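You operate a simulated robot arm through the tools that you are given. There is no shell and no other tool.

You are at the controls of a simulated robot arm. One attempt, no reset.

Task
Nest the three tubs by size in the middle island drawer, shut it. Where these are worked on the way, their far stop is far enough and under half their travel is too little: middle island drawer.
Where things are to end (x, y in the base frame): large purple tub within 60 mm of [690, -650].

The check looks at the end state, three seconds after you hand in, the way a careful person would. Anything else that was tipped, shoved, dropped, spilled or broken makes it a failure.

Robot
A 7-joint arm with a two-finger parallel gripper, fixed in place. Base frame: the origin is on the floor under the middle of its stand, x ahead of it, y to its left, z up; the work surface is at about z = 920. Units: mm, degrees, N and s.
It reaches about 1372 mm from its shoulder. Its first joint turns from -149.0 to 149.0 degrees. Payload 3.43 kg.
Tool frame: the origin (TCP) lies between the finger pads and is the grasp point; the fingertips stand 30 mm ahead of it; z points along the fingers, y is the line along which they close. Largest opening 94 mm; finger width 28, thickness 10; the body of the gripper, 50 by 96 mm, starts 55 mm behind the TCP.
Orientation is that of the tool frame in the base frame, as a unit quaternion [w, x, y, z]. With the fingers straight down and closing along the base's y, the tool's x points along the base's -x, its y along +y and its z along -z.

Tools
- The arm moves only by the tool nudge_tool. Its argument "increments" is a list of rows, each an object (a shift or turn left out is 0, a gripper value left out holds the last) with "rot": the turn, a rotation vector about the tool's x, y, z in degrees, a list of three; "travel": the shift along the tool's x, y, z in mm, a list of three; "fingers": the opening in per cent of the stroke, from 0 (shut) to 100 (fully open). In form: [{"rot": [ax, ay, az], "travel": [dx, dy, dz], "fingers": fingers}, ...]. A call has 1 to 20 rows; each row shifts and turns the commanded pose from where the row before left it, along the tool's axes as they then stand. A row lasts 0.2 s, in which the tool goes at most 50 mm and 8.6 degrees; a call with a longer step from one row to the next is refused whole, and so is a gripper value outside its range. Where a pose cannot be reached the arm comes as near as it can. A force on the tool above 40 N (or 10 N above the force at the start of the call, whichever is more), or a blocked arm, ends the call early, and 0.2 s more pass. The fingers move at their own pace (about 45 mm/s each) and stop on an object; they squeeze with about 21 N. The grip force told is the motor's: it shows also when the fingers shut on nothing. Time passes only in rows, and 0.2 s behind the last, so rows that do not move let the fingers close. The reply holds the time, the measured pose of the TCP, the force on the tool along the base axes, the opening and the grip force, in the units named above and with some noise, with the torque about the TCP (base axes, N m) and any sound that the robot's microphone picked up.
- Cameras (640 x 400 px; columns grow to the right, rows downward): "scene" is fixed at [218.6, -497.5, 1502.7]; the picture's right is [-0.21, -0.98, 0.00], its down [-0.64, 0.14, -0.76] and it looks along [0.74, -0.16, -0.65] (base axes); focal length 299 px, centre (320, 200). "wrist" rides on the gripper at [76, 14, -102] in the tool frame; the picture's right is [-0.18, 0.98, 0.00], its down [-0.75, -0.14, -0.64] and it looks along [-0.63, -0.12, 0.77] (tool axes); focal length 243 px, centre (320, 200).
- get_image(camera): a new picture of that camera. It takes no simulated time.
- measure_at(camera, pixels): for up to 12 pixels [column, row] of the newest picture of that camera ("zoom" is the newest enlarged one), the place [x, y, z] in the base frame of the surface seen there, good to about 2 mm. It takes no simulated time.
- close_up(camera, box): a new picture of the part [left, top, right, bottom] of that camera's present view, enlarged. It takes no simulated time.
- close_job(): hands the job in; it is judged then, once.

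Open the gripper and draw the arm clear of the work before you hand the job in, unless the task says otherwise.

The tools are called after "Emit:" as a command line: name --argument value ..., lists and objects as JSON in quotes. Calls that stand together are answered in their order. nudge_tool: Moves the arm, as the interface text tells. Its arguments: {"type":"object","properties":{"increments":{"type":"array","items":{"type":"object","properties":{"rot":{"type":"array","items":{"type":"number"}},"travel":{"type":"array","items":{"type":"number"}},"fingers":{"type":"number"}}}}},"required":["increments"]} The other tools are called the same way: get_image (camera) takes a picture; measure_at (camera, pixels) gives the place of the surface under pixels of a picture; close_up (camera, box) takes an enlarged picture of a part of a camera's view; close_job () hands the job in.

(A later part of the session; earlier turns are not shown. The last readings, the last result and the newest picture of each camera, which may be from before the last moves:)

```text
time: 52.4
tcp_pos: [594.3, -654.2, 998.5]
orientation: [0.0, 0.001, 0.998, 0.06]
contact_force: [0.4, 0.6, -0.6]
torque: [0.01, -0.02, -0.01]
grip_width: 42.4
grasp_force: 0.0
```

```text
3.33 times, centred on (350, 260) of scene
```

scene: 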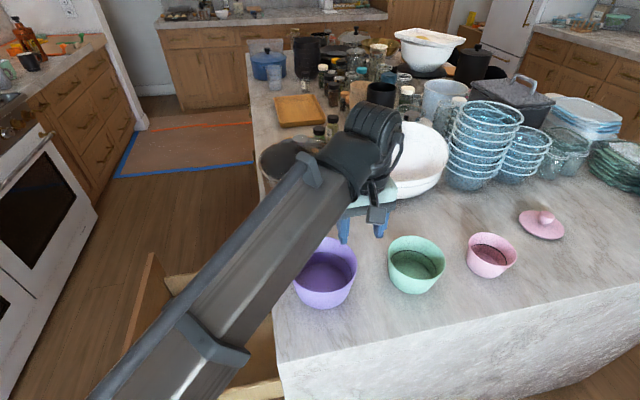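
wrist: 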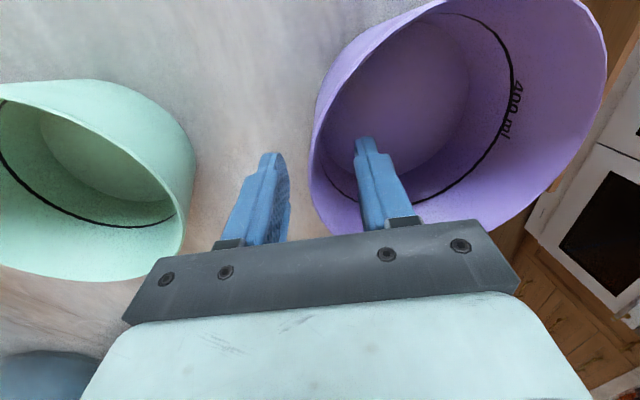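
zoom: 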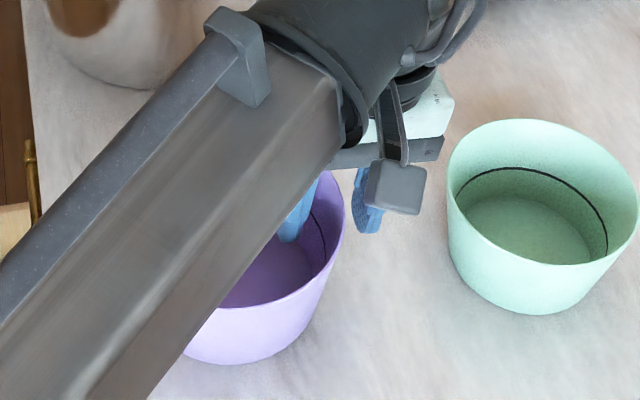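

The wall sits between the fingers. I close the gripper.

Emit:
nudge_tool --increments '[{"fingers": 0}, {"fingers": 0}, {"fingers": 0}, {"fingers": 0}, {"fingers": 0}]'

Emit:
get_image --camera "wrist"

```text
time: 53.6
tcp_pos: [593.7, -653.6, 998.9]
orientation: [0.0, 0.0, 0.998, 0.061]
contact_force: [0.1, 0.1, 2.6]
torque: [0.22, 0.26, -0.03]
grip_width: 8.2
grasp_force: 21.1
```

```text
taken
```

wrist: 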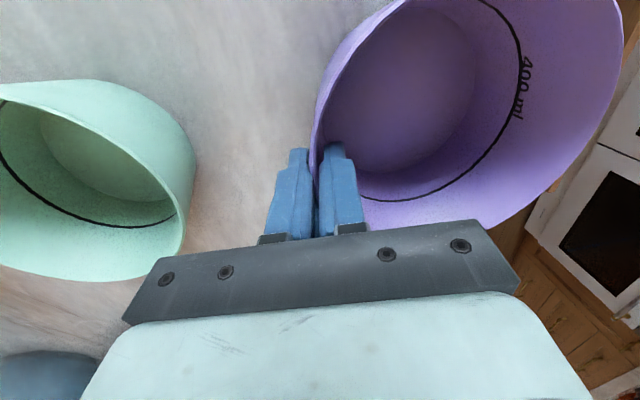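

Gripped (8.2 mm, 21 N). I lift a little and check that the tub comes along level.

Emit:
nudge_tool --increments '[{"travel": [0, -0.3, -3]}, {"travel": [0, -0.7, -6]}, {"travel": [0, -1.2, -10]}, {"travel": [0, -1.2, -10]}, {"travel": [0, -0.7, -6]}, {"travel": [0, 0, 0]}]'

Emit:
get_image --camera "wrist"

Emit:
close_up --camera "scene" --box '[270, 200, 430, 320]'

```text
time: 55.0
tcp_pos: [594.6, -664.0, 1033.1]
orientation: [0.0, 0.001, 0.998, 0.061]
contact_force: [0.0, -0.2, -1.8]
torque: [-0.1, 0.03, 0.01]
grip_width: 7.4
grasp_force: 20.9
```

```text
taken
```

wrist: 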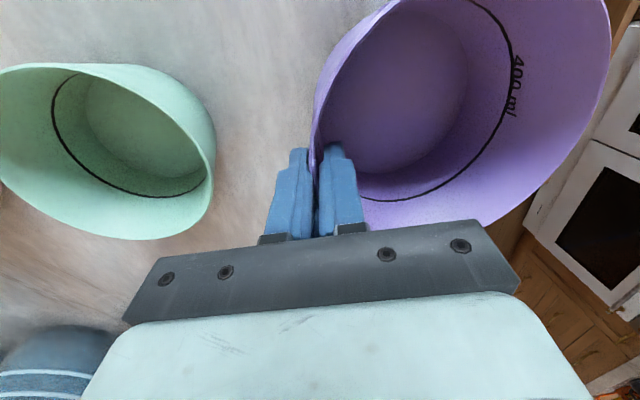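

```text
3.33 times, centred on (350, 260) of scene
```

zoom: 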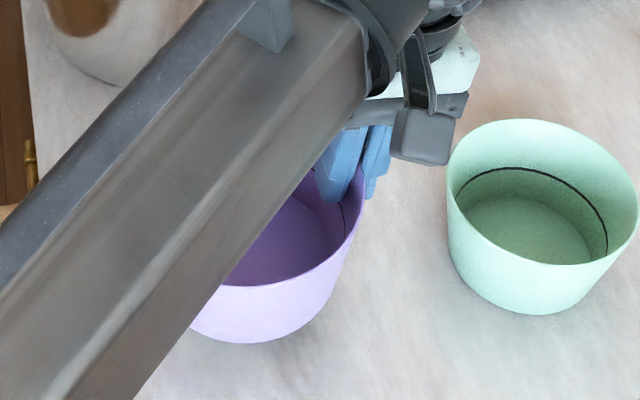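

Purple is lifted level (about 1.8 N). I measure the forearm's surface points to judge its slope before going low into the drawer.

Emit:
get_image --camera "scene"

Emit:
measure_at --camera "scene" --pixels '[[150, 370], [180, 330], [220, 290], [260, 250], [300, 210], [340, 185], [360, 170], [375, 135], [160, 255], [145, 300], [125, 370]]'

```text
taken
```

scene: 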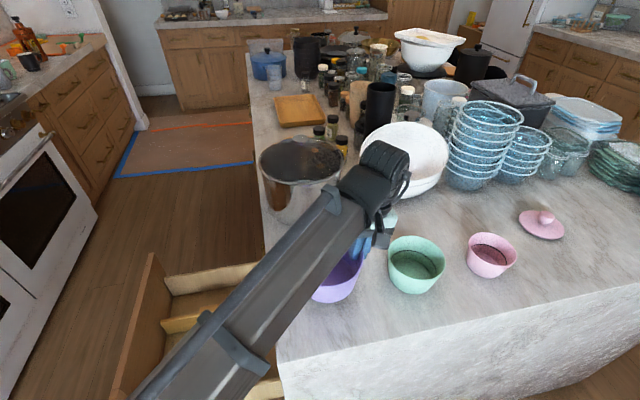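

```text
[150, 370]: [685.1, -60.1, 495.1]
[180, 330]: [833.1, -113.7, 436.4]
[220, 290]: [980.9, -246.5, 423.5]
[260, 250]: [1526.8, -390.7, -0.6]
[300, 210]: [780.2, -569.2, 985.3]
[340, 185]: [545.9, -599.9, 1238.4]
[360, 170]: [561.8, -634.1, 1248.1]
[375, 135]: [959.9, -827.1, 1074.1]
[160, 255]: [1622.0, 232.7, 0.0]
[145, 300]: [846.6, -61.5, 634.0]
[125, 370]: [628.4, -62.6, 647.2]
```

I measure further down along the forearm itself.

Emit:
measure_at --camera "scene" --pixels '[[325, 215], [300, 250], [270, 290], [250, 320], [230, 340], [200, 370], [180, 390], [310, 235], [345, 225], [330, 275]]'

```text
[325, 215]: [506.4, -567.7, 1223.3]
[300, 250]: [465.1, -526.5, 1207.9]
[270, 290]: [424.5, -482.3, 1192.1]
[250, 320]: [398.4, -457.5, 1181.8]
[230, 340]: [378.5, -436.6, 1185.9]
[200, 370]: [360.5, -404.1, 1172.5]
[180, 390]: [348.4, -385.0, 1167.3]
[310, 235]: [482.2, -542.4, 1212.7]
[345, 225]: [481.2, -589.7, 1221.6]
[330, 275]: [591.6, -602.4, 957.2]
```

The forearm is well above. I raise slightly and carry purple straight along +y at x≈594 (clear of the pot) until it is over the aisle/drawer.

Emit:
nudge_tool --increments '[{"travel": [0, 0.6, -5]}, {"travel": [0, 1.2, -10]}, {"travel": [0, 4, -4.5]}, {"travel": [0, 10, 1.2]}, {"travel": [0, 16, 2]}, {"travel": [0, 20, 2.5]}, {"travel": [0, 20, 2.5]}, {"travel": [0, 20, 2.5]}, {"travel": [0, 20, 2.5]}, {"travel": [0, 20, 2.5]}, {"travel": [0, 20, 2.5]}, {"travel": [0, 20, 2.5]}, {"travel": [0, 20, 2.5]}, {"travel": [0, 20, 2.5]}, {"travel": [0, 20, 2.5]}, {"travel": [0, 16, 2]}, {"travel": [0, 10, 1.2]}, {"travel": [0, 5, 0.6]}]'

Emit:
get_image --camera "scene"

Emit:
get_image --camera "wrist"

```text
time: 58.8
tcp_pos: [593.3, -401.2, 1050.8]
orientation: [0.0, 0.001, 0.998, 0.061]
contact_force: [-0.1, -0.2, -0.9]
torque: [-0.1, -0.01, -0.02]
grip_width: 7.8
grasp_force: 20.9
```

```text
taken
```

scene: 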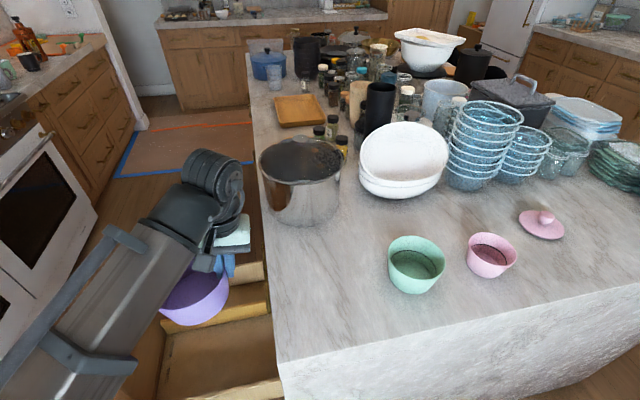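

```text
taken
```

wrist: 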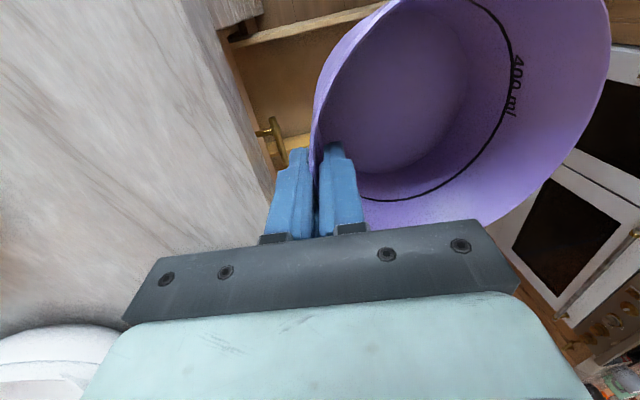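

Purple is now over the aisle at TCP (593,-401,1051). I shift to above the target spot in the drawer, TCP (690,-259).

Emit:
nudge_tool --increments '[{"travel": [-4, 6, 0.7]}, {"travel": [-8, 12, 1.5]}, {"travel": [-12, 17, 2.1]}, {"travel": [-14, 20, 2.5]}, {"travel": [-14, 20, 2.5]}, {"travel": [-14, 20, 2.5]}, {"travel": [-13, 20, 2.5]}, {"travel": [-10, 15, 1.8]}, {"travel": [-5, 8, 1]}, {"travel": [-2.5, 3.5, 0.4]}]'

Emit:
get_image --camera "scene"

Emit:
get_image --camera "wrist"

```text
time: 61.0
tcp_pos: [689.9, -258.1, 1051.6]
orientation: [0.0, 0.001, 0.998, 0.061]
contact_force: [-0.3, 0.2, -0.4]
torque: [-0.1, -0.02, -0.02]
grip_width: 7.7
grasp_force: 21.4
```

```text
taken
```

scene: 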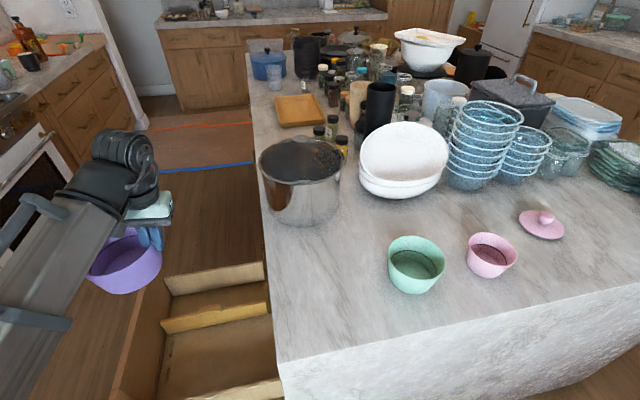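

```text
taken
```

wrist: 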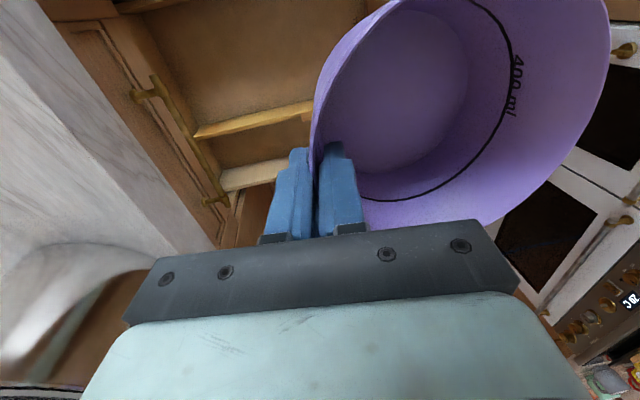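

Over the drawer at (690,-258,1052). I descend the first 330 mm straight down.

Emit:
nudge_tool --increments '[{"travel": [0, -1, 8]}, {"travel": [0, -1.9, 16]}, {"travel": [0, -2.7, 22]}, {"travel": [0, -3, 24.8]}, {"travel": [0, -3, 24.8]}, {"travel": [0, -3, 24.8]}, {"travel": [0, -3, 24.8]}, {"travel": [0, -3, 24.8]}, {"travel": [0, -3, 24.8]}, {"travel": [0, -3, 24.8]}, {"travel": [0, -3, 24.8]}, {"travel": [0, -3, 24.8]}, {"travel": [0, -2.7, 22]}, {"travel": [0, -1.9, 16]}, {"travel": [0, -1, 8]}, {"travel": [0, -0.6, 5]}]'

Emit:
get_image --camera "scene"

Emit:
get_image --camera "wrist"

```text
time: 64.4
tcp_pos: [691.4, -257.7, 730.1]
orientation: [0.0, 0.001, 0.998, 0.06]
contact_force: [-0.9, 0.3, -1.1]
torque: [-0.07, -0.02, 0.01]
grip_width: 7.9
grasp_force: 20.6
```

```text
taken
```

scene: 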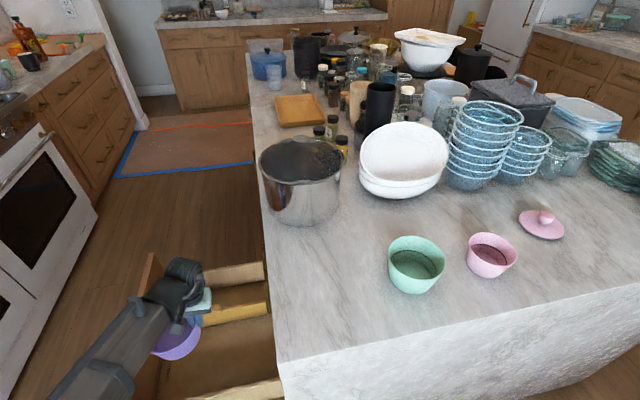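

```text
taken
```

wrist: 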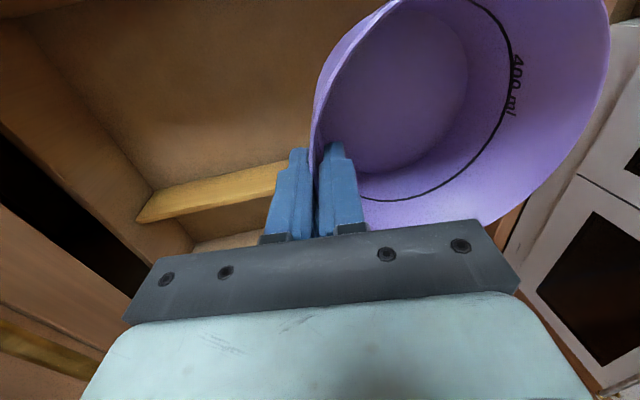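

Clear so far. I check the forearm's height near the drawer's front panel before lowering further.

Emit:
measure_at --camera "scene" --pixels '[[135, 335], [120, 345], [100, 365], [75, 385], [160, 310], [150, 262], [148, 272], [115, 390], [140, 345]]'

Emit:
close_up --camera "scene" --box '[40, 230, 300, 400]'

```text
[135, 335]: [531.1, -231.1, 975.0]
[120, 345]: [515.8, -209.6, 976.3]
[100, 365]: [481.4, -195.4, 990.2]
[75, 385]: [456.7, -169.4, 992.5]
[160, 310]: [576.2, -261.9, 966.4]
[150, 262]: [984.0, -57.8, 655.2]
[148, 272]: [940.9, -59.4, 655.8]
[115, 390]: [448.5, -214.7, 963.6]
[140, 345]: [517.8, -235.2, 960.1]
```

```text
2.35 times, centred on (170, 315) of scene
```

zoom: 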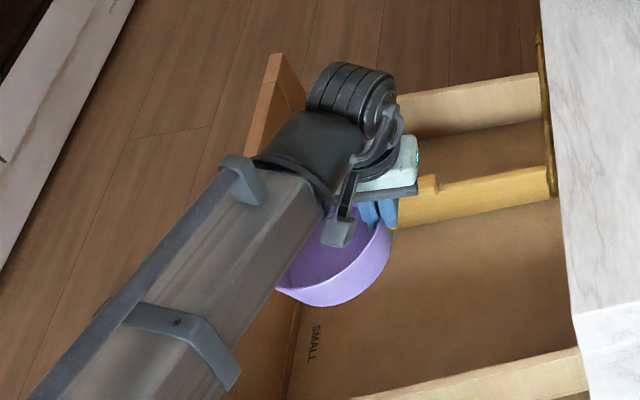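

Forearm bottom is well above and to the side of the panel corner. I lower further to about z=560 and check.

Emit:
nudge_tool --increments '[{"travel": [0, -1, 8]}, {"travel": [0, -1.9, 16]}, {"travel": [0, -2.4, 20]}, {"travel": [0, -2.4, 20]}, {"travel": [0, -2.4, 20]}, {"travel": [0, -2.4, 20]}, {"travel": [0, -2.4, 20]}, {"travel": [0, -2.4, 20]}, {"travel": [0, -1.9, 16]}, {"travel": [0, -1, 8]}, {"travel": [0, 0, 0]}]'

Emit:
get_image --camera "wrist"

Emit:
close_up --camera "scene" --box '[40, 230, 300, 400]'

```text
time: 66.8
tcp_pos: [691.3, -257.5, 559.2]
orientation: [0.0, 0.001, 0.998, 0.062]
contact_force: [-0.9, 0.4, -0.4]
torque: [-0.06, 0.02, -0.01]
grip_width: 7.8
grasp_force: 21.1
```

```text
taken
```

wrist: 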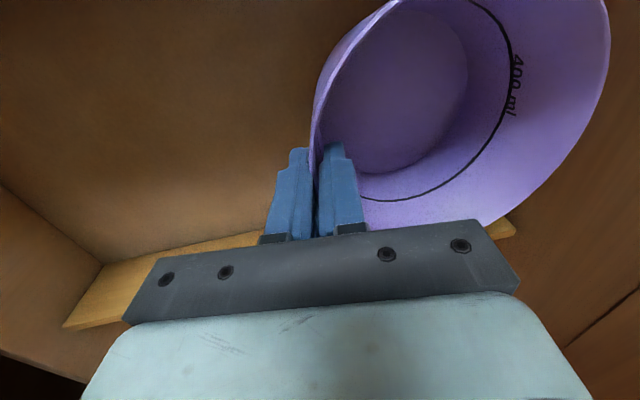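

```text
2.35 times, centred on (170, 315) of scene
```

zoom: 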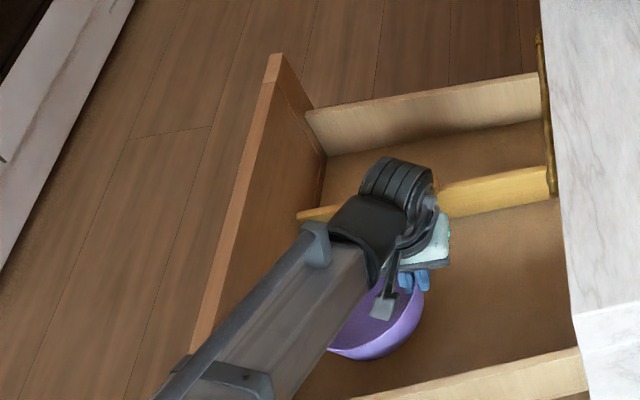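

The forearm visually overlaps the panel edge; I measure its height there to be sure of clearance.

Emit:
measure_at --camera "zoom" --pixels '[[300, 245], [250, 300], [210, 345], [175, 390], [330, 290], [260, 370], [375, 220], [395, 175], [235, 375], [185, 365], [230, 240]]'

```text
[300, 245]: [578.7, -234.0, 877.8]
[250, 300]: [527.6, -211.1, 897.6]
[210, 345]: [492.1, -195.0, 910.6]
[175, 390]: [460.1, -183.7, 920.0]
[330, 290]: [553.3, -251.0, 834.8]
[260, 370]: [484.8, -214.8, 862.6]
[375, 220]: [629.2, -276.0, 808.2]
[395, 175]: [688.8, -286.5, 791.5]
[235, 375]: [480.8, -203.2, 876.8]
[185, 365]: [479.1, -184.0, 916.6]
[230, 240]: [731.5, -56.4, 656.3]
```

Clear by ~100 mm. I lower the last ~55 mm slowly until the tub touches the drawer floor (expected TCP z≈502.5).

Emit:
nudge_tool --increments '[{"travel": [0, -0.9, 7]}, {"travel": [0, -1.5, 12]}, {"travel": [0, -1.5, 12]}, {"travel": [0, -1.2, 10]}, {"travel": [0, -0.7, 6]}, {"travel": [0, -0.4, 3]}, {"travel": [0, -0.3, 2.5]}, {"travel": [0, -0.2, 2]}, {"travel": [0, 0, 0]}]'

Emit:
get_image --camera "wrist"

Emit:
close_up --camera "scene" --box '[40, 230, 300, 400]'

```text
time: 68.8
tcp_pos: [691.5, -258.1, 505.4]
orientation: [0.0, 0.001, 0.998, 0.061]
contact_force: [-1.4, -0.5, 0.3]
torque: [-0.01, 0.06, 0.03]
grip_width: 7.6
grasp_force: 21.0
```

```text
taken
```

wrist: 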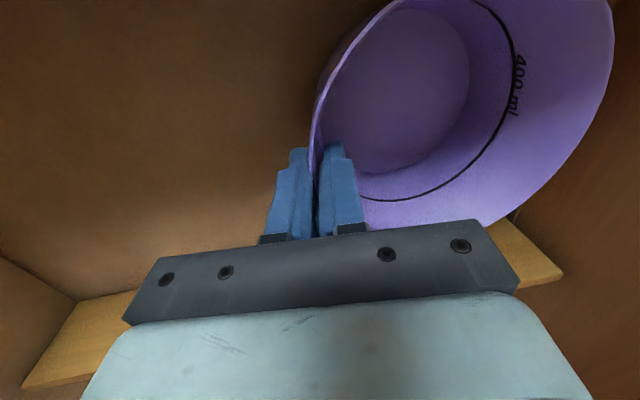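

```text
2.35 times, centred on (170, 315) of scene
```

zoom: 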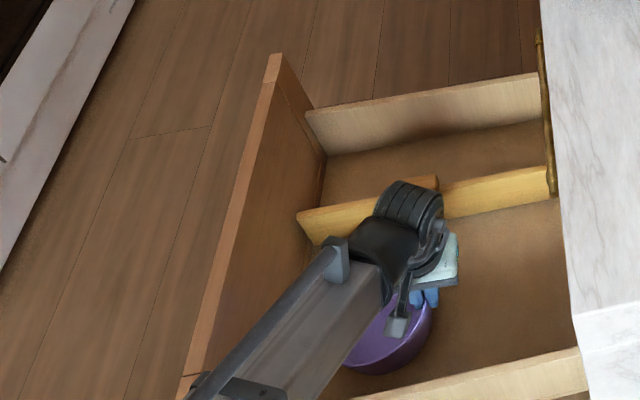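

It appears to be just touching. I lower 2 mm more and open the fingers a bit to release.

Emit:
nudge_tool --increments '[{"travel": [0, -0.1, 1]}, {"travel": [0, -0.1, 1]}, {"travel": [0, 0, 0]}]'

```text
time: 69.6
tcp_pos: [691.5, -258.1, 502.8]
orientation: [0.0, 0.001, 0.998, 0.062]
contact_force: [0.1, -2.2, 2.5]
torque: [0.1, 0.22, 0.07]
grip_width: 7.6
grasp_force: 21.2
```

Contact of 2.5 N shows it is resting on the floor. I open the fingers and withdraw upward along the tool axis.

Emit:
nudge_tool --increments '[{"fingers": 15}, {"fingers": 35}, {"fingers": 35}, {"fingers": 35}, {"travel": [0, 0, -6]}, {"travel": [0, 0, -14]}, {"travel": [0, 0, -20]}, {"travel": [0, 0, -20]}, {"travel": [0, 0, -20]}, {"travel": [0, 0, -20]}, {"travel": [0, 0, -12]}, {"travel": [0, 0, -6]}]'

Emit:
get_image --camera "wrist"

Emit:
close_up --camera "scene" --box '[40, 230, 300, 400]'

```text
time: 72.2
tcp_pos: [690.5, -272.7, 618.7]
orientation: [0.0, 0.0, 0.998, 0.06]
contact_force: [0.9, 0.4, -0.3]
torque: [0.03, -0.01, 0.0]
grip_width: 32.9
grasp_force: 0.0
```

```text
taken
```

wrist: 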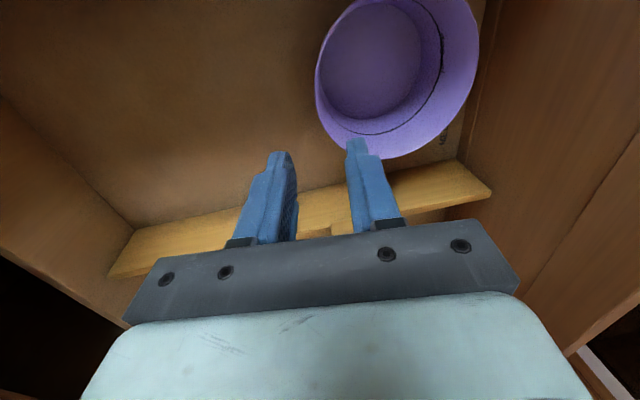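

```text
2.35 times, centred on (170, 315) of scene
```

zoom: 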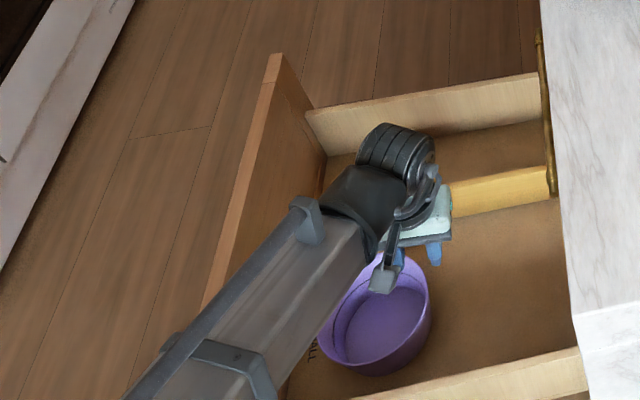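

Purple stands upright in the drawer. I measure its rim to get the exact center for nesting.

Emit:
measure_at --camera "wrist" --pixels '[[318, 75], [325, 40], [345, 10], [316, 110], [440, 3], [465, 15], [476, 50], [470, 90], [455, 118], [430, 145], [395, 158], [330, 135]]'

Emit:
measure_at --camera "zoom" --pixels '[[430, 300], [425, 340], [318, 345], [345, 350], [380, 365], [405, 275], [375, 330], [420, 320], [540, 350], [480, 195]]'

```text
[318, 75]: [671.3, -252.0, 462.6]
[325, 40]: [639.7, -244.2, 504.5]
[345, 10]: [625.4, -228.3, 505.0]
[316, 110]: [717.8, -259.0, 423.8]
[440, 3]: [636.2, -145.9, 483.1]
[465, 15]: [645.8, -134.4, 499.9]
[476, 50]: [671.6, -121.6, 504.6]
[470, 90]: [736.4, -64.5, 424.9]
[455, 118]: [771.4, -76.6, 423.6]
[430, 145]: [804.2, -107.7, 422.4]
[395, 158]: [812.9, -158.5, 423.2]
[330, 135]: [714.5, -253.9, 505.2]
```

```text
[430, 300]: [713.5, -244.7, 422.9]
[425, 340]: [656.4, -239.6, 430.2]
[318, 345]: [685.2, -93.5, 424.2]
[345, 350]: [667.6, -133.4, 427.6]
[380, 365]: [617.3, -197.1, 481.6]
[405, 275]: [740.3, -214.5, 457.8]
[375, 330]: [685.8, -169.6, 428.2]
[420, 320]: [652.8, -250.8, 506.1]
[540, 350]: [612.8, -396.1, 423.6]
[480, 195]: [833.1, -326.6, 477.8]
```

Purple center ≈(687,-191) open frame, i.e. ≈(687,-648.5) when shut. I rise straight up to z≈1080.

Emit:
nudge_tool --increments '[{"travel": [0, 1, -8]}, {"travel": [0, 2, -17]}, {"travel": [0, 3, -25]}, {"travel": [0, 3.4, -28]}, {"travel": [0, 3.4, -28]}, {"travel": [0, 3.4, -28]}, {"travel": [0, 3.4, -28]}, {"travel": [0, 3.4, -28]}, {"travel": [0, 3.4, -28]}, {"travel": [0, 3.4, -28]}, {"travel": [0, 3.4, -28]}, {"travel": [0, 3.4, -28]}, {"travel": [0, 3.4, -28]}, {"travel": [0, 3.4, -28]}, {"travel": [0, 3.4, -28]}, {"travel": [0, 3.4, -28]}, {"travel": [0, 3, -25]}, {"travel": [0, 2, -17]}, {"travel": [0, 1, -8]}]'

Emit:
get_image --camera "scene"

Emit:
get_image --camera "wrist"

```text
time: 76.3
tcp_pos: [692.7, -273.0, 1087.4]
orientation: [0.004, -0.001, 0.998, 0.059]
contact_force: [6.9, -1.6, -13.2]
torque: [0.14, -0.12, 0.06]
grip_width: 33.1
grasp_force: 0.1
stopped in row 19: the force on the tool passed its limit at 43 N (the readings are from after the stop); the commanded pose is now the measured one
```

```text
taken
```

scene: 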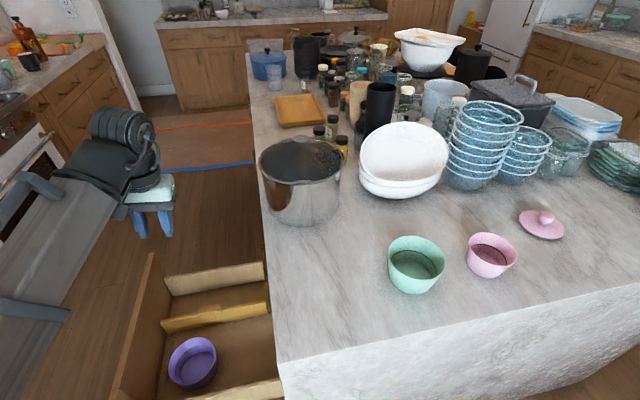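

```text
taken
```

wrist: 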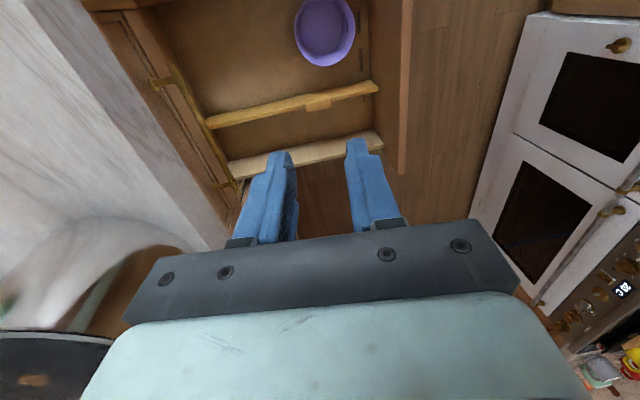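

This is the same limit as before (wrist bend at high z close-in), not an object. I back down to z≈1045 and use the clear view of purple at (192,362) to measure its center precisely.

Emit:
nudge_tool --increments '[{"travel": [0, -1, 6]}, {"travel": [0, -2, 14]}, {"travel": [0, -2, 14]}, {"travel": [0, -1, 8]}]'

Emit:
close_up --camera "scene" --box '[140, 310, 260, 400]'

```text
time: 77.3
tcp_pos: [692.0, -273.6, 1044.6]
orientation: [0.003, 0.0, 0.998, 0.059]
contact_force: [0.1, 0.4, -0.3]
torque: [-0.02, -0.02, -0.01]
grip_width: 32.7
grasp_force: 0.0
```

```text
4.44 times, centred on (200, 355) of scene
```

zoom: 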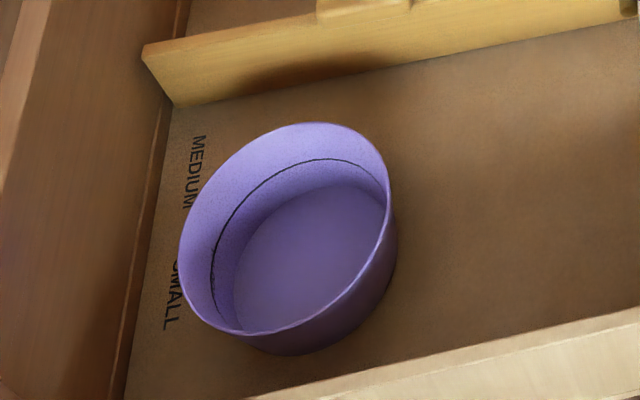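

I measure purple's rim points here.

Emit:
measure_at --camera "zoom" --pixels '[[315, 126], [372, 157], [388, 200], [378, 245], [345, 292], [300, 320], [250, 332], [205, 312], [183, 265], [195, 205], [245, 152], [300, 230]]'

```text
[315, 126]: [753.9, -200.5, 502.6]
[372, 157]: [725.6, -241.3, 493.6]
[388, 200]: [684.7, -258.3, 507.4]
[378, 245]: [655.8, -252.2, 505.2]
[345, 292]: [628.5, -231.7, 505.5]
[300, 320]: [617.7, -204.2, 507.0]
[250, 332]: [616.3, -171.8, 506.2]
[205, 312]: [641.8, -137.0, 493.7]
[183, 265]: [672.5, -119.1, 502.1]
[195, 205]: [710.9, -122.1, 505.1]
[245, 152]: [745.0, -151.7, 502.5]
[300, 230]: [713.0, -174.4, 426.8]
```

Purple center fits (685,-188.3), R≈70. Now I go to green: first diagonally to x≈594, y≈-400, then along -y at z≈1045.

Emit:
nudge_tool --increments '[{"travel": [5, -6, -0.7]}, {"travel": [10, -13, -1.6]}, {"travel": [15, -19, -2.3]}, {"travel": [18, -22, -2.7]}, {"travel": [18, -22, -2.7]}, {"travel": [16, -22, -2.7]}, {"travel": [12, -22, -2.7]}, {"travel": [6, -25, -3]}, {"travel": [1, -28, -3.5]}, {"travel": [1, -28, -3.5]}, {"travel": [1, -28, -3.5]}, {"travel": [1, -28, -3.5]}, {"travel": [1, -28, -3.5]}, {"travel": [1, -28, -3.5]}, {"travel": [1, -28, -3.5]}, {"travel": [1, -28, -3.5]}, {"travel": [1, -28, -3.5]}, {"travel": [1, -25, -3]}, {"travel": [0, -16, -2]}, {"travel": [0, -8, -1]}]'

Emit:
get_image --camera "wrist"

```text
time: 81.5
tcp_pos: [583.0, -729.4, 1047.0]
orientation: [0.003, 0.0, 0.998, 0.059]
contact_force: [0.1, 0.5, 0.0]
torque: [-0.04, 0.0, 0.01]
grip_width: 33.1
grasp_force: 0.1
```

```text
taken
```

wrist: 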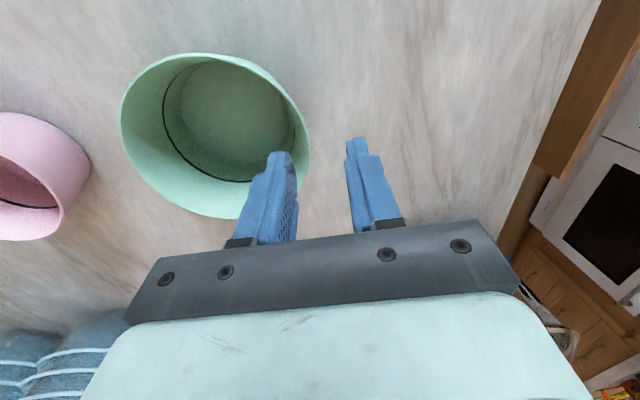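

Green's rim is visible; I measure it for a refined center.

Emit:
measure_at --camera "wrist" --pixels '[[124, 112], [150, 71], [200, 55], [250, 66], [285, 96], [306, 140], [309, 165], [215, 216], [175, 205], [140, 170], [122, 140], [230, 110]]'

```text
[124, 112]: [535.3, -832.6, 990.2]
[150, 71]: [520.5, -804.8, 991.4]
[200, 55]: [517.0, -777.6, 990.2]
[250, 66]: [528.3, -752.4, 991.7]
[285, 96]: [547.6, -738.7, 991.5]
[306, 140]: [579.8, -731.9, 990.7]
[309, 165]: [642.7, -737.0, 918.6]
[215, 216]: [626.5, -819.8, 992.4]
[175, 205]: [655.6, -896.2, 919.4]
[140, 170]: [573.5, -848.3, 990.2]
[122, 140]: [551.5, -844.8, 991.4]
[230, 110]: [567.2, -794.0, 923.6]
```

Green refined: center ≈(575.5,-789.5), R≈58.8. I move above its -y rim (wall mid ≈ y -846.5).

Emit:
nudge_tool --increments '[{"travel": [0.5, -6, -3]}, {"travel": [1, -14, -5]}, {"travel": [1, -20, -5]}, {"travel": [1, -22, -4]}, {"travel": [1, -22, -4]}, {"travel": [1, -18, -3]}, {"travel": [1, -13, -2]}, {"travel": [1, -6, -1.2]}, {"travel": [0, -2, -0.5]}]'

Emit:
get_image --camera "wrist"

```text
time: 83.5
tcp_pos: [574.8, -855.4, 1058.4]
orientation: [0.004, 0.0, 0.998, 0.06]
contact_force: [0.1, -0.6, 0.1]
torque: [0.0, 0.01, 0.01]
grip_width: 33.1
grasp_force: 0.0
```

```text
taken
```

wrist: 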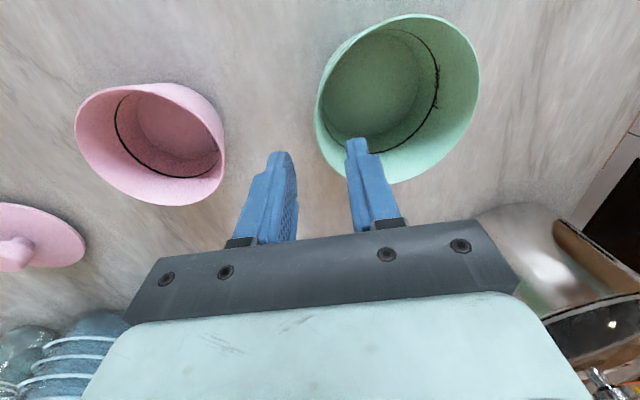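

Aligned over green's wall. I descend ~58 mm along the tool axis to TCP z≈1000 (tips ~22 mm below the rim).

Emit:
nudge_tool --increments '[{"travel": [0, 0.3, 8]}, {"travel": [0, 0.4, 15]}, {"travel": [-0.5, 0, 15]}, {"travel": [0, 0, 11]}, {"travel": [0, 0, 6]}, {"travel": [0, 0, 3.5]}]'

Emit:
get_image --camera "wrist"

```text
time: 84.9
tcp_pos: [575.8, -847.4, 1000.1]
orientation: [0.004, 0.0, 0.998, 0.058]
contact_force: [-0.7, 0.3, -0.7]
torque: [0.01, -0.02, 0.0]
grip_width: 32.7
grasp_force: 0.1
```

```text
taken
```

wrist: 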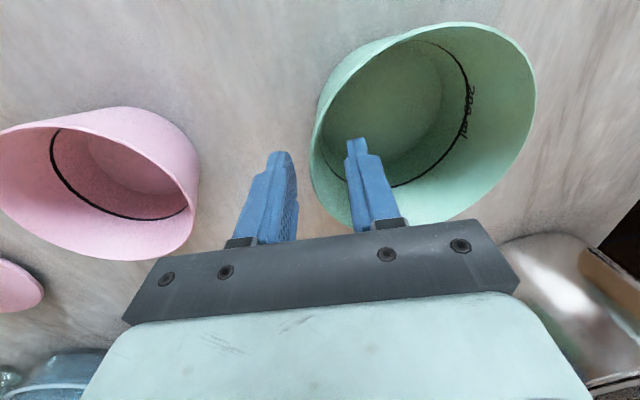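

The wall stands between the fingers. I close and make a small lift to verify.

Emit:
nudge_tool --increments '[{"fingers": 0}, {"fingers": 0}, {"fingers": 0}, {"fingers": 0}, {"fingers": 0}]'

Emit:
get_image --camera "wrist"

```text
time: 86.1
tcp_pos: [576.2, -845.7, 1000.8]
orientation: [0.004, 0.0, 0.998, 0.059]
contact_force: [1.1, 2.0, 4.9]
torque: [0.58, 0.05, -0.17]
grip_width: 7.2
grasp_force: 20.7
```

```text
taken
```

wrist: 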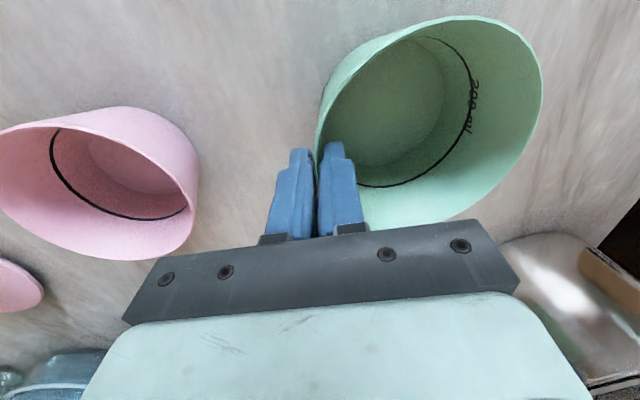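

Gripped (7.2 mm, 21 N). I lift straight up about 40 mm and check the tub.

Emit:
nudge_tool --increments '[{"travel": [0, 0.4, -3]}, {"travel": [0, 0.7, -6]}, {"travel": [0, 1.2, -10]}, {"travel": [0, 1.2, -10]}, {"travel": [0, 0.9, -8]}, {"travel": [0, 0.4, -3]}, {"travel": [0, 0, 0]}]'

Emit:
get_image --camera "wrist"

Emit:
get_image --camera "scene"

```text
time: 87.7
tcp_pos: [575.3, -847.3, 1040.5]
orientation: [0.004, 0.0, 0.998, 0.06]
contact_force: [0.0, 0.6, -1.9]
torque: [-0.07, 0.01, -0.01]
grip_width: 6.4
grasp_force: 21.1
```

```text
taken
```

wrist: 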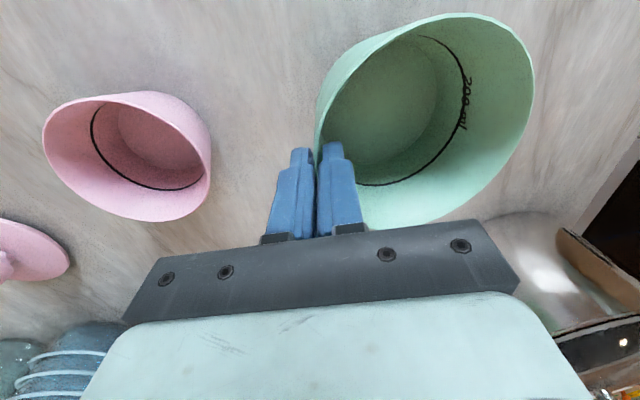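

```text
taken
```

scene: 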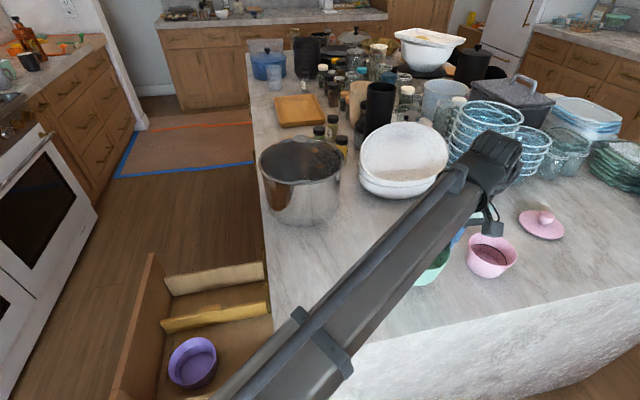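

Green is held. I measure its rim to see any tilt and its offset from the TCP.

Emit:
measure_at --camera "wrist" --pixels '[[322, 100], [345, 60], [400, 27], [450, 15], [490, 20], [518, 45], [531, 85], [524, 120], [500, 160], [460, 195], [395, 90]]'

```text
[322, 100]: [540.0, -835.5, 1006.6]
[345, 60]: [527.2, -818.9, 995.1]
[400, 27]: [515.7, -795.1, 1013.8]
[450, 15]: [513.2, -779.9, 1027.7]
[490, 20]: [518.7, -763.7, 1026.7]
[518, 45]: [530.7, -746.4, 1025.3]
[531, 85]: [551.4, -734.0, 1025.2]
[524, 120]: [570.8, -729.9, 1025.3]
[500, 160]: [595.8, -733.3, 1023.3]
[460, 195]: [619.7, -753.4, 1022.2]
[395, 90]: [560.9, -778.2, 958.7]
```

Green's far (+y) rim sags about 6 mm (≈3°). I tilt the tool 3° more to level it, then carry it along +y at x≈575–594.

Emit:
nudge_tool --increments '[{"rot": [-1, 0, 0]}, {"rot": [-1, 0, 0], "travel": [0, 2, 0]}, {"rot": [-1, 0, 0], "travel": [0, 5, 0.8]}, {"travel": [0, 10, 1.7]}, {"travel": [-1, 16, 2.8]}, {"travel": [-1, 20, 3.5]}, {"travel": [-1, 22, 3.8]}, {"travel": [-1, 22, 3.8]}, {"travel": [-1, 22, 3.8]}, {"travel": [-1, 22, 3.8]}, {"travel": [-1, 22, 3.8]}, {"travel": [-1, 22, 3.8]}, {"travel": [-1, 22, 3.8]}, {"travel": [-1, 22, 3.8]}, {"travel": [-1, 22, 3.8]}, {"travel": [-1, 20, 3.5]}, {"travel": [-1, 16, 2.8]}, {"travel": [0, 10, 1.7]}, {"travel": [0, 5, 0.8]}]'

Emit:
get_image --camera "wrist"

Emit:
get_image --camera "scene"

```text
time: 91.7
tcp_pos: [587.9, -540.7, 1041.5]
orientation: [0.003, 0.0, 0.996, 0.085]
contact_force: [0.6, -0.3, -1.3]
torque: [-0.04, 0.0, 0.0]
grip_width: 6.5
grasp_force: 21.3
```

```text
taken
```

wrist: 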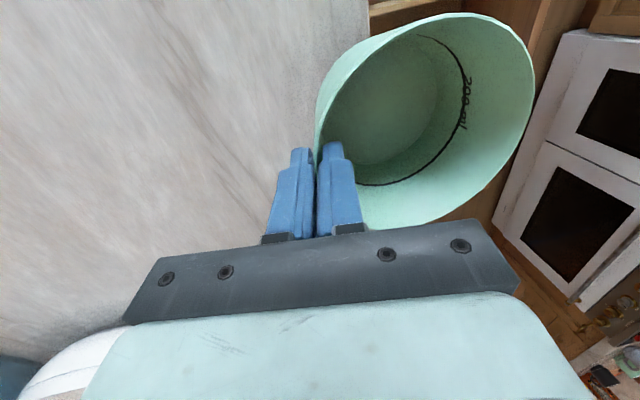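

```text
taken
```

scene: 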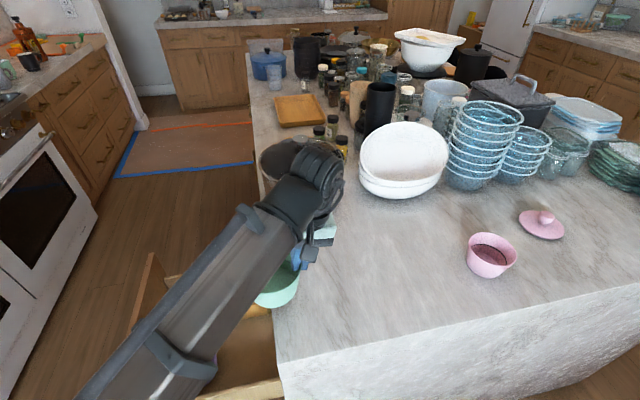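

Steady hold. I continue to y≈-400 and then diagonally to above purple, TCP about (688,-241).

Emit:
nudge_tool --increments '[{"travel": [0, 6, 1]}, {"travel": [0, 14, 2.4]}, {"travel": [0, 20, 3.5]}, {"travel": [0, 22, 3.8]}, {"travel": [0, 22, 3.8]}, {"travel": [0, 22, 3.8]}, {"travel": [-3, 20, 3.5]}, {"travel": [-8, 20, 3.5]}, {"travel": [-12, 20, 3.5]}, {"travel": [-14, 20, 3.5]}, {"travel": [-14, 20, 3.5]}, {"travel": [-14, 20, 3.5]}, {"travel": [-12, 20, 3.5]}, {"travel": [-10, 18, 3.2]}, {"travel": [-7, 14, 2.5]}, {"travel": [-4, 10, 1.8]}, {"travel": [-2, 6, 1]}]'

Emit:
get_image --camera "wrist"

Emit:
get_image --camera "scene"

```text
time: 95.3
tcp_pos: [689.3, -242.4, 1041.8]
orientation: [0.004, 0.0, 0.996, 0.085]
contact_force: [-0.7, -0.2, -1.1]
torque: [-0.06, -0.02, 0.01]
grip_width: 6.5
grasp_force: 20.9
```

```text
taken
```

wrist: 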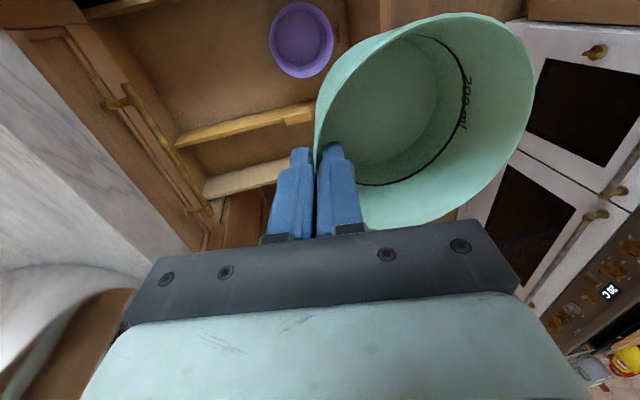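

```text
taken
```

scene: 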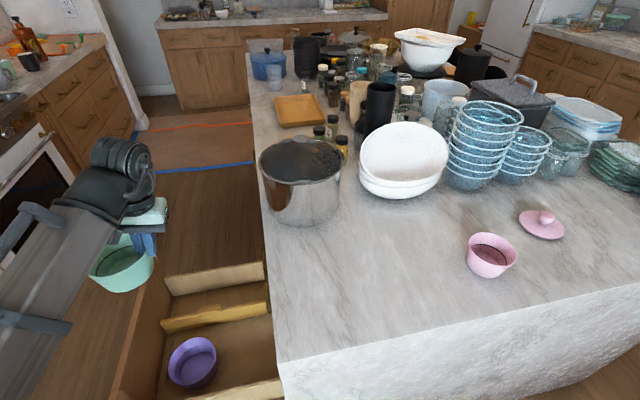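

I measure green's rim in hand again for its center and level.

Emit:
measure_at --camera "wrist" --pixels '[[400, 29], [425, 20], [452, 14], [488, 20], [518, 46], [531, 85], [524, 120], [500, 160], [460, 198], [345, 62], [395, 95], [430, 205]]'

Emit:
close_up --camera "scene" --box '[60, 200, 220, 320]'

```text
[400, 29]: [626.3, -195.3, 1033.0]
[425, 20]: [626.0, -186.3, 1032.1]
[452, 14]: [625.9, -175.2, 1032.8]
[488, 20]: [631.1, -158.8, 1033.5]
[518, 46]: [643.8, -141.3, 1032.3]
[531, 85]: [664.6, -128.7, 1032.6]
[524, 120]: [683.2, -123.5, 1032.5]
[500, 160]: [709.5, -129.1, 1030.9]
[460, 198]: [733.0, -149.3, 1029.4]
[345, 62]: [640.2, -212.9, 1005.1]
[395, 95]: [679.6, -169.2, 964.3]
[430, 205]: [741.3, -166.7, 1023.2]
```

```text
3.33 times, centred on (140, 260) of scene
```

zoom: 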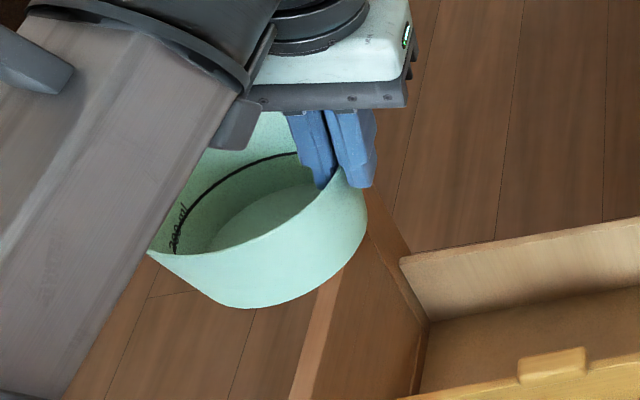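

Green is level, center ≈(685,-182.5) relative TCP (689.3,-242.4), bottom at TCP-81. I descend to z≈605, just above purple's rim (505), with small corrections.

Emit:
nudge_tool --increments '[{"travel": [0.5, -1.0, 7.9]}, {"travel": [0.5, -2.0, 15.8]}, {"travel": [0.5, -3.3, 21.7]}, {"travel": [0.3, -4.2, 24.65]}, {"travel": [0, -4.2, 24.65]}, {"travel": [0, -4.2, 24.65]}, {"travel": [0, -4.2, 24.65]}, {"travel": [0, -4.2, 24.65]}, {"travel": [0, -4.2, 24.65]}, {"travel": [0, -4.2, 24.65]}, {"travel": [0, -4.2, 24.65]}, {"travel": [0, -4.2, 24.65]}, {"travel": [0, -4.2, 24.65]}, {"travel": [0, -4.2, 24.65]}, {"travel": [0, -4.2, 24.65]}, {"travel": [0, -4.2, 24.65]}, {"travel": [0, -4.2, 24.65]}, {"travel": [0, -4.2, 24.65]}, {"travel": [0, -1.7, 9.9]}, {"travel": [0, -0.85, 4.9]}]'

Emit:
get_image --camera "wrist"

Emit:
close_up --camera "scene" --box '[60, 250, 280, 400]'

```text
time: 99.5
tcp_pos: [690.0, -238.7, 605.7]
orientation: [0.004, -0.001, 0.996, 0.086]
contact_force: [-0.3, 0.0, -1.6]
torque: [-0.04, -0.01, 0.03]
grip_width: 6.3
grasp_force: 21.3
```

```text
taken
```

wrist: 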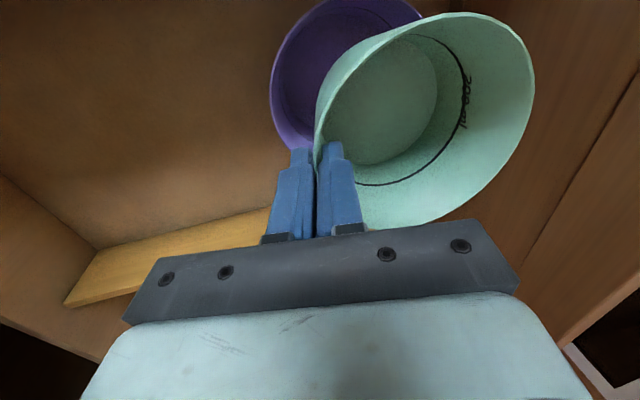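

```text
2.67 times, centred on (170, 325) of scene
```

zoom: 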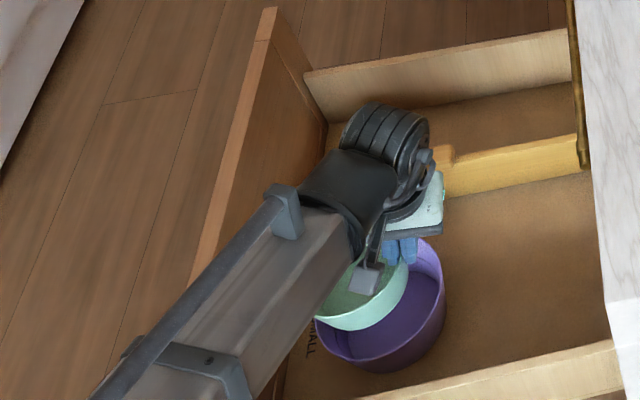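

I measure both rims now for final alignment.

Emit:
measure_at --camera "wrist" --pixels '[[452, 14], [488, 20], [518, 46], [531, 85], [524, 120], [500, 160], [460, 198], [272, 90], [285, 45], [310, 15], [278, 125], [300, 148]]'

Emit:
measure_at --camera "zoom" --pixels '[[443, 300], [425, 335], [390, 355], [360, 358], [320, 330], [430, 250], [408, 290], [385, 315], [345, 327], [320, 318]]'

```text
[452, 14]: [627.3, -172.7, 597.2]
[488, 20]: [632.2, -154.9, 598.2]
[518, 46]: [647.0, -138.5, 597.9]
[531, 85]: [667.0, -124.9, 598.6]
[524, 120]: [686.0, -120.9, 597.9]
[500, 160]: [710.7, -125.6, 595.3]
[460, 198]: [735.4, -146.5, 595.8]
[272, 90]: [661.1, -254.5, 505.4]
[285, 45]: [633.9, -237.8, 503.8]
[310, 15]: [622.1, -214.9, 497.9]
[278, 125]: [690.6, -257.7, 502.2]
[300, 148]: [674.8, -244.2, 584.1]
```

```text
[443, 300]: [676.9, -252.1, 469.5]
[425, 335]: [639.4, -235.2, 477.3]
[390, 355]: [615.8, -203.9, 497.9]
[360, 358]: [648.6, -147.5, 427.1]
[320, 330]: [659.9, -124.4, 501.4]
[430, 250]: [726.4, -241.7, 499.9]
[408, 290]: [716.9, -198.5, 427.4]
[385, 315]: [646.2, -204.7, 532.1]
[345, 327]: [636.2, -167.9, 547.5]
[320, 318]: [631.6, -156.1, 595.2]
```

Green center (686.5,-179.7), purple unchanged (685,-188.3). I shift -3 mm in x, -1.3 mm in y and lower green into purple to TCP z≈532.

Emit:
nudge_tool --increments '[{"travel": [1.5, -0.7, 0]}, {"travel": [1.5, -0.6, -0.2]}, {"travel": [0, -1.0, 6]}, {"travel": [0, -2, 12]}, {"travel": [0, -2.4, 14]}, {"travel": [0, -2.4, 14]}, {"travel": [0, -2.0, 12]}, {"travel": [0, -1.4, 8]}, {"travel": [0, -0.9, 5]}, {"travel": [0, -0.4, 2.5]}, {"travel": [0, 0, 0]}]'

Emit:
get_image --camera "wrist"

Emit:
close_up --camera "scene" --box '[100, 290, 260, 400]'

```text
time: 101.9
tcp_pos: [686.7, -240.4, 531.2]
orientation: [0.004, 0.0, 0.996, 0.085]
contact_force: [-0.6, 0.3, -0.8]
torque: [-0.09, 0.02, -0.03]
grip_width: 6.2
grasp_force: 21.4
```

```text
taken
```

wrist: 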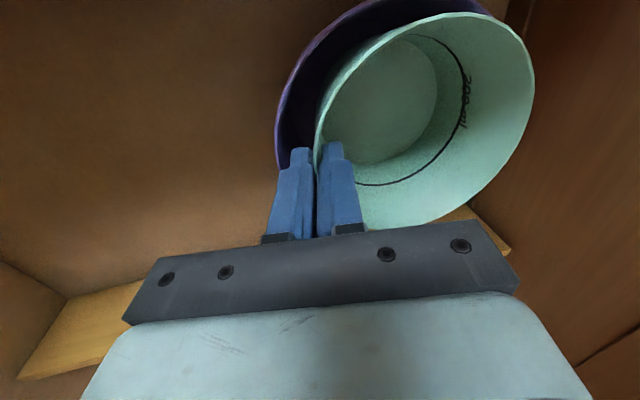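

```text
3.64 times, centred on (180, 345) of scene
```

zoom: 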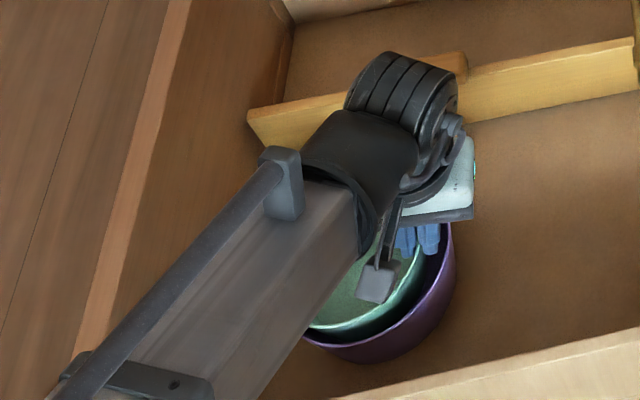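

Green's base is inside purple with no contact. I lower 10 mm more in small steps.

Emit:
nudge_tool --increments '[{"travel": [0, -0.5, 3]}, {"travel": [0, -0.5, 3]}, {"travel": [0, -0.5, 3]}, {"travel": [0, -0.2, 1]}, {"travel": [0, 0, 0]}]'

Emit:
get_image --camera "wrist"

```text
time: 103.1
tcp_pos: [687.4, -241.4, 520.8]
orientation: [0.004, -0.001, 0.996, 0.086]
contact_force: [-0.9, -0.6, -1.4]
torque: [-0.07, -0.02, 0.04]
grip_width: 6.5
grasp_force: 20.3
```

```text
taken
```

wrist: 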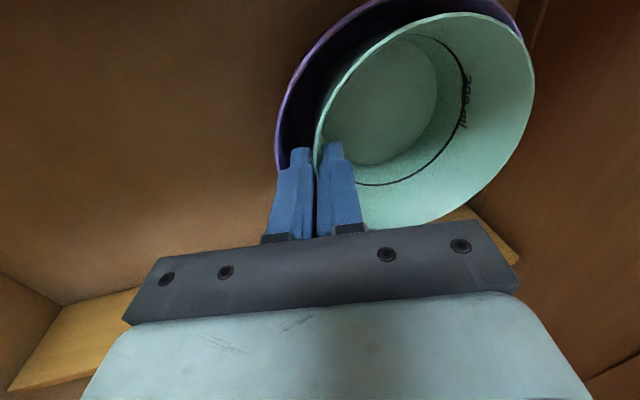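

Still free. I lower about 5 mm more and watch for contact.

Emit:
nudge_tool --increments '[{"travel": [0, 0.3, 2]}, {"travel": [0, 0, 2]}, {"travel": [0, 0, 1]}, {"travel": [0, 0, 0]}]'

Emit:
close_up --camera "wrist" --box '[220, 0, 560, 240]'

```text
time: 104.1
tcp_pos: [687.2, -239.1, 514.7]
orientation: [0.003, -0.001, 0.996, 0.086]
contact_force: [-0.2, -0.1, -1.2]
torque: [-0.07, 0.03, -0.01]
grip_width: 6.1
grasp_force: 21.2
```

```text
1.67 times, centred on (390, 120) of wrist
```

zoom: 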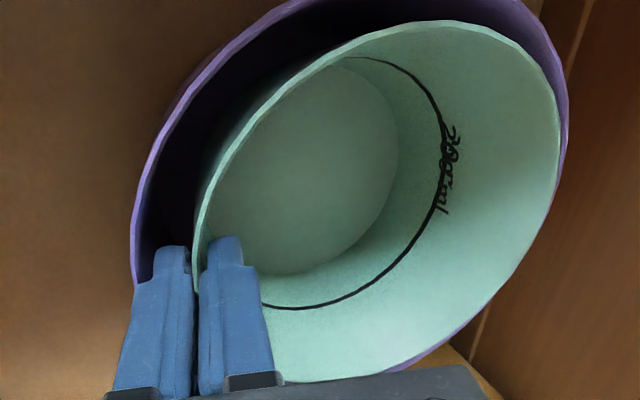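

Green sits about 8 mm above purple's floor, well centered. I open the fingers only slightly (to ~11 %) to release it.

Emit:
nudge_tool --increments '[{"fingers": 9}, {"fingers": 11}, {"fingers": 11}, {"fingers": 11}]'

Emit:
close_up --camera "wrist" --box '[220, 0, 560, 240]'

```text
time: 105.1
tcp_pos: [687.4, -239.7, 516.2]
orientation: [0.003, -0.001, 0.996, 0.085]
contact_force: [0.4, 2.3, 1.5]
torque: [0.02, 0.01, -0.03]
grip_width: 9.6
grasp_force: 0.1
```

```text
1.67 times, centred on (390, 120) of wrist
```

zoom: 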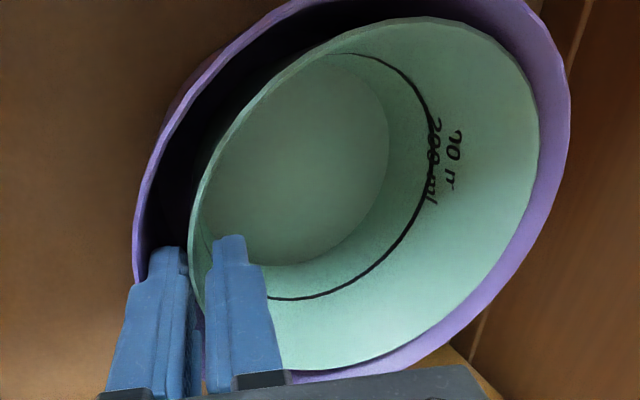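

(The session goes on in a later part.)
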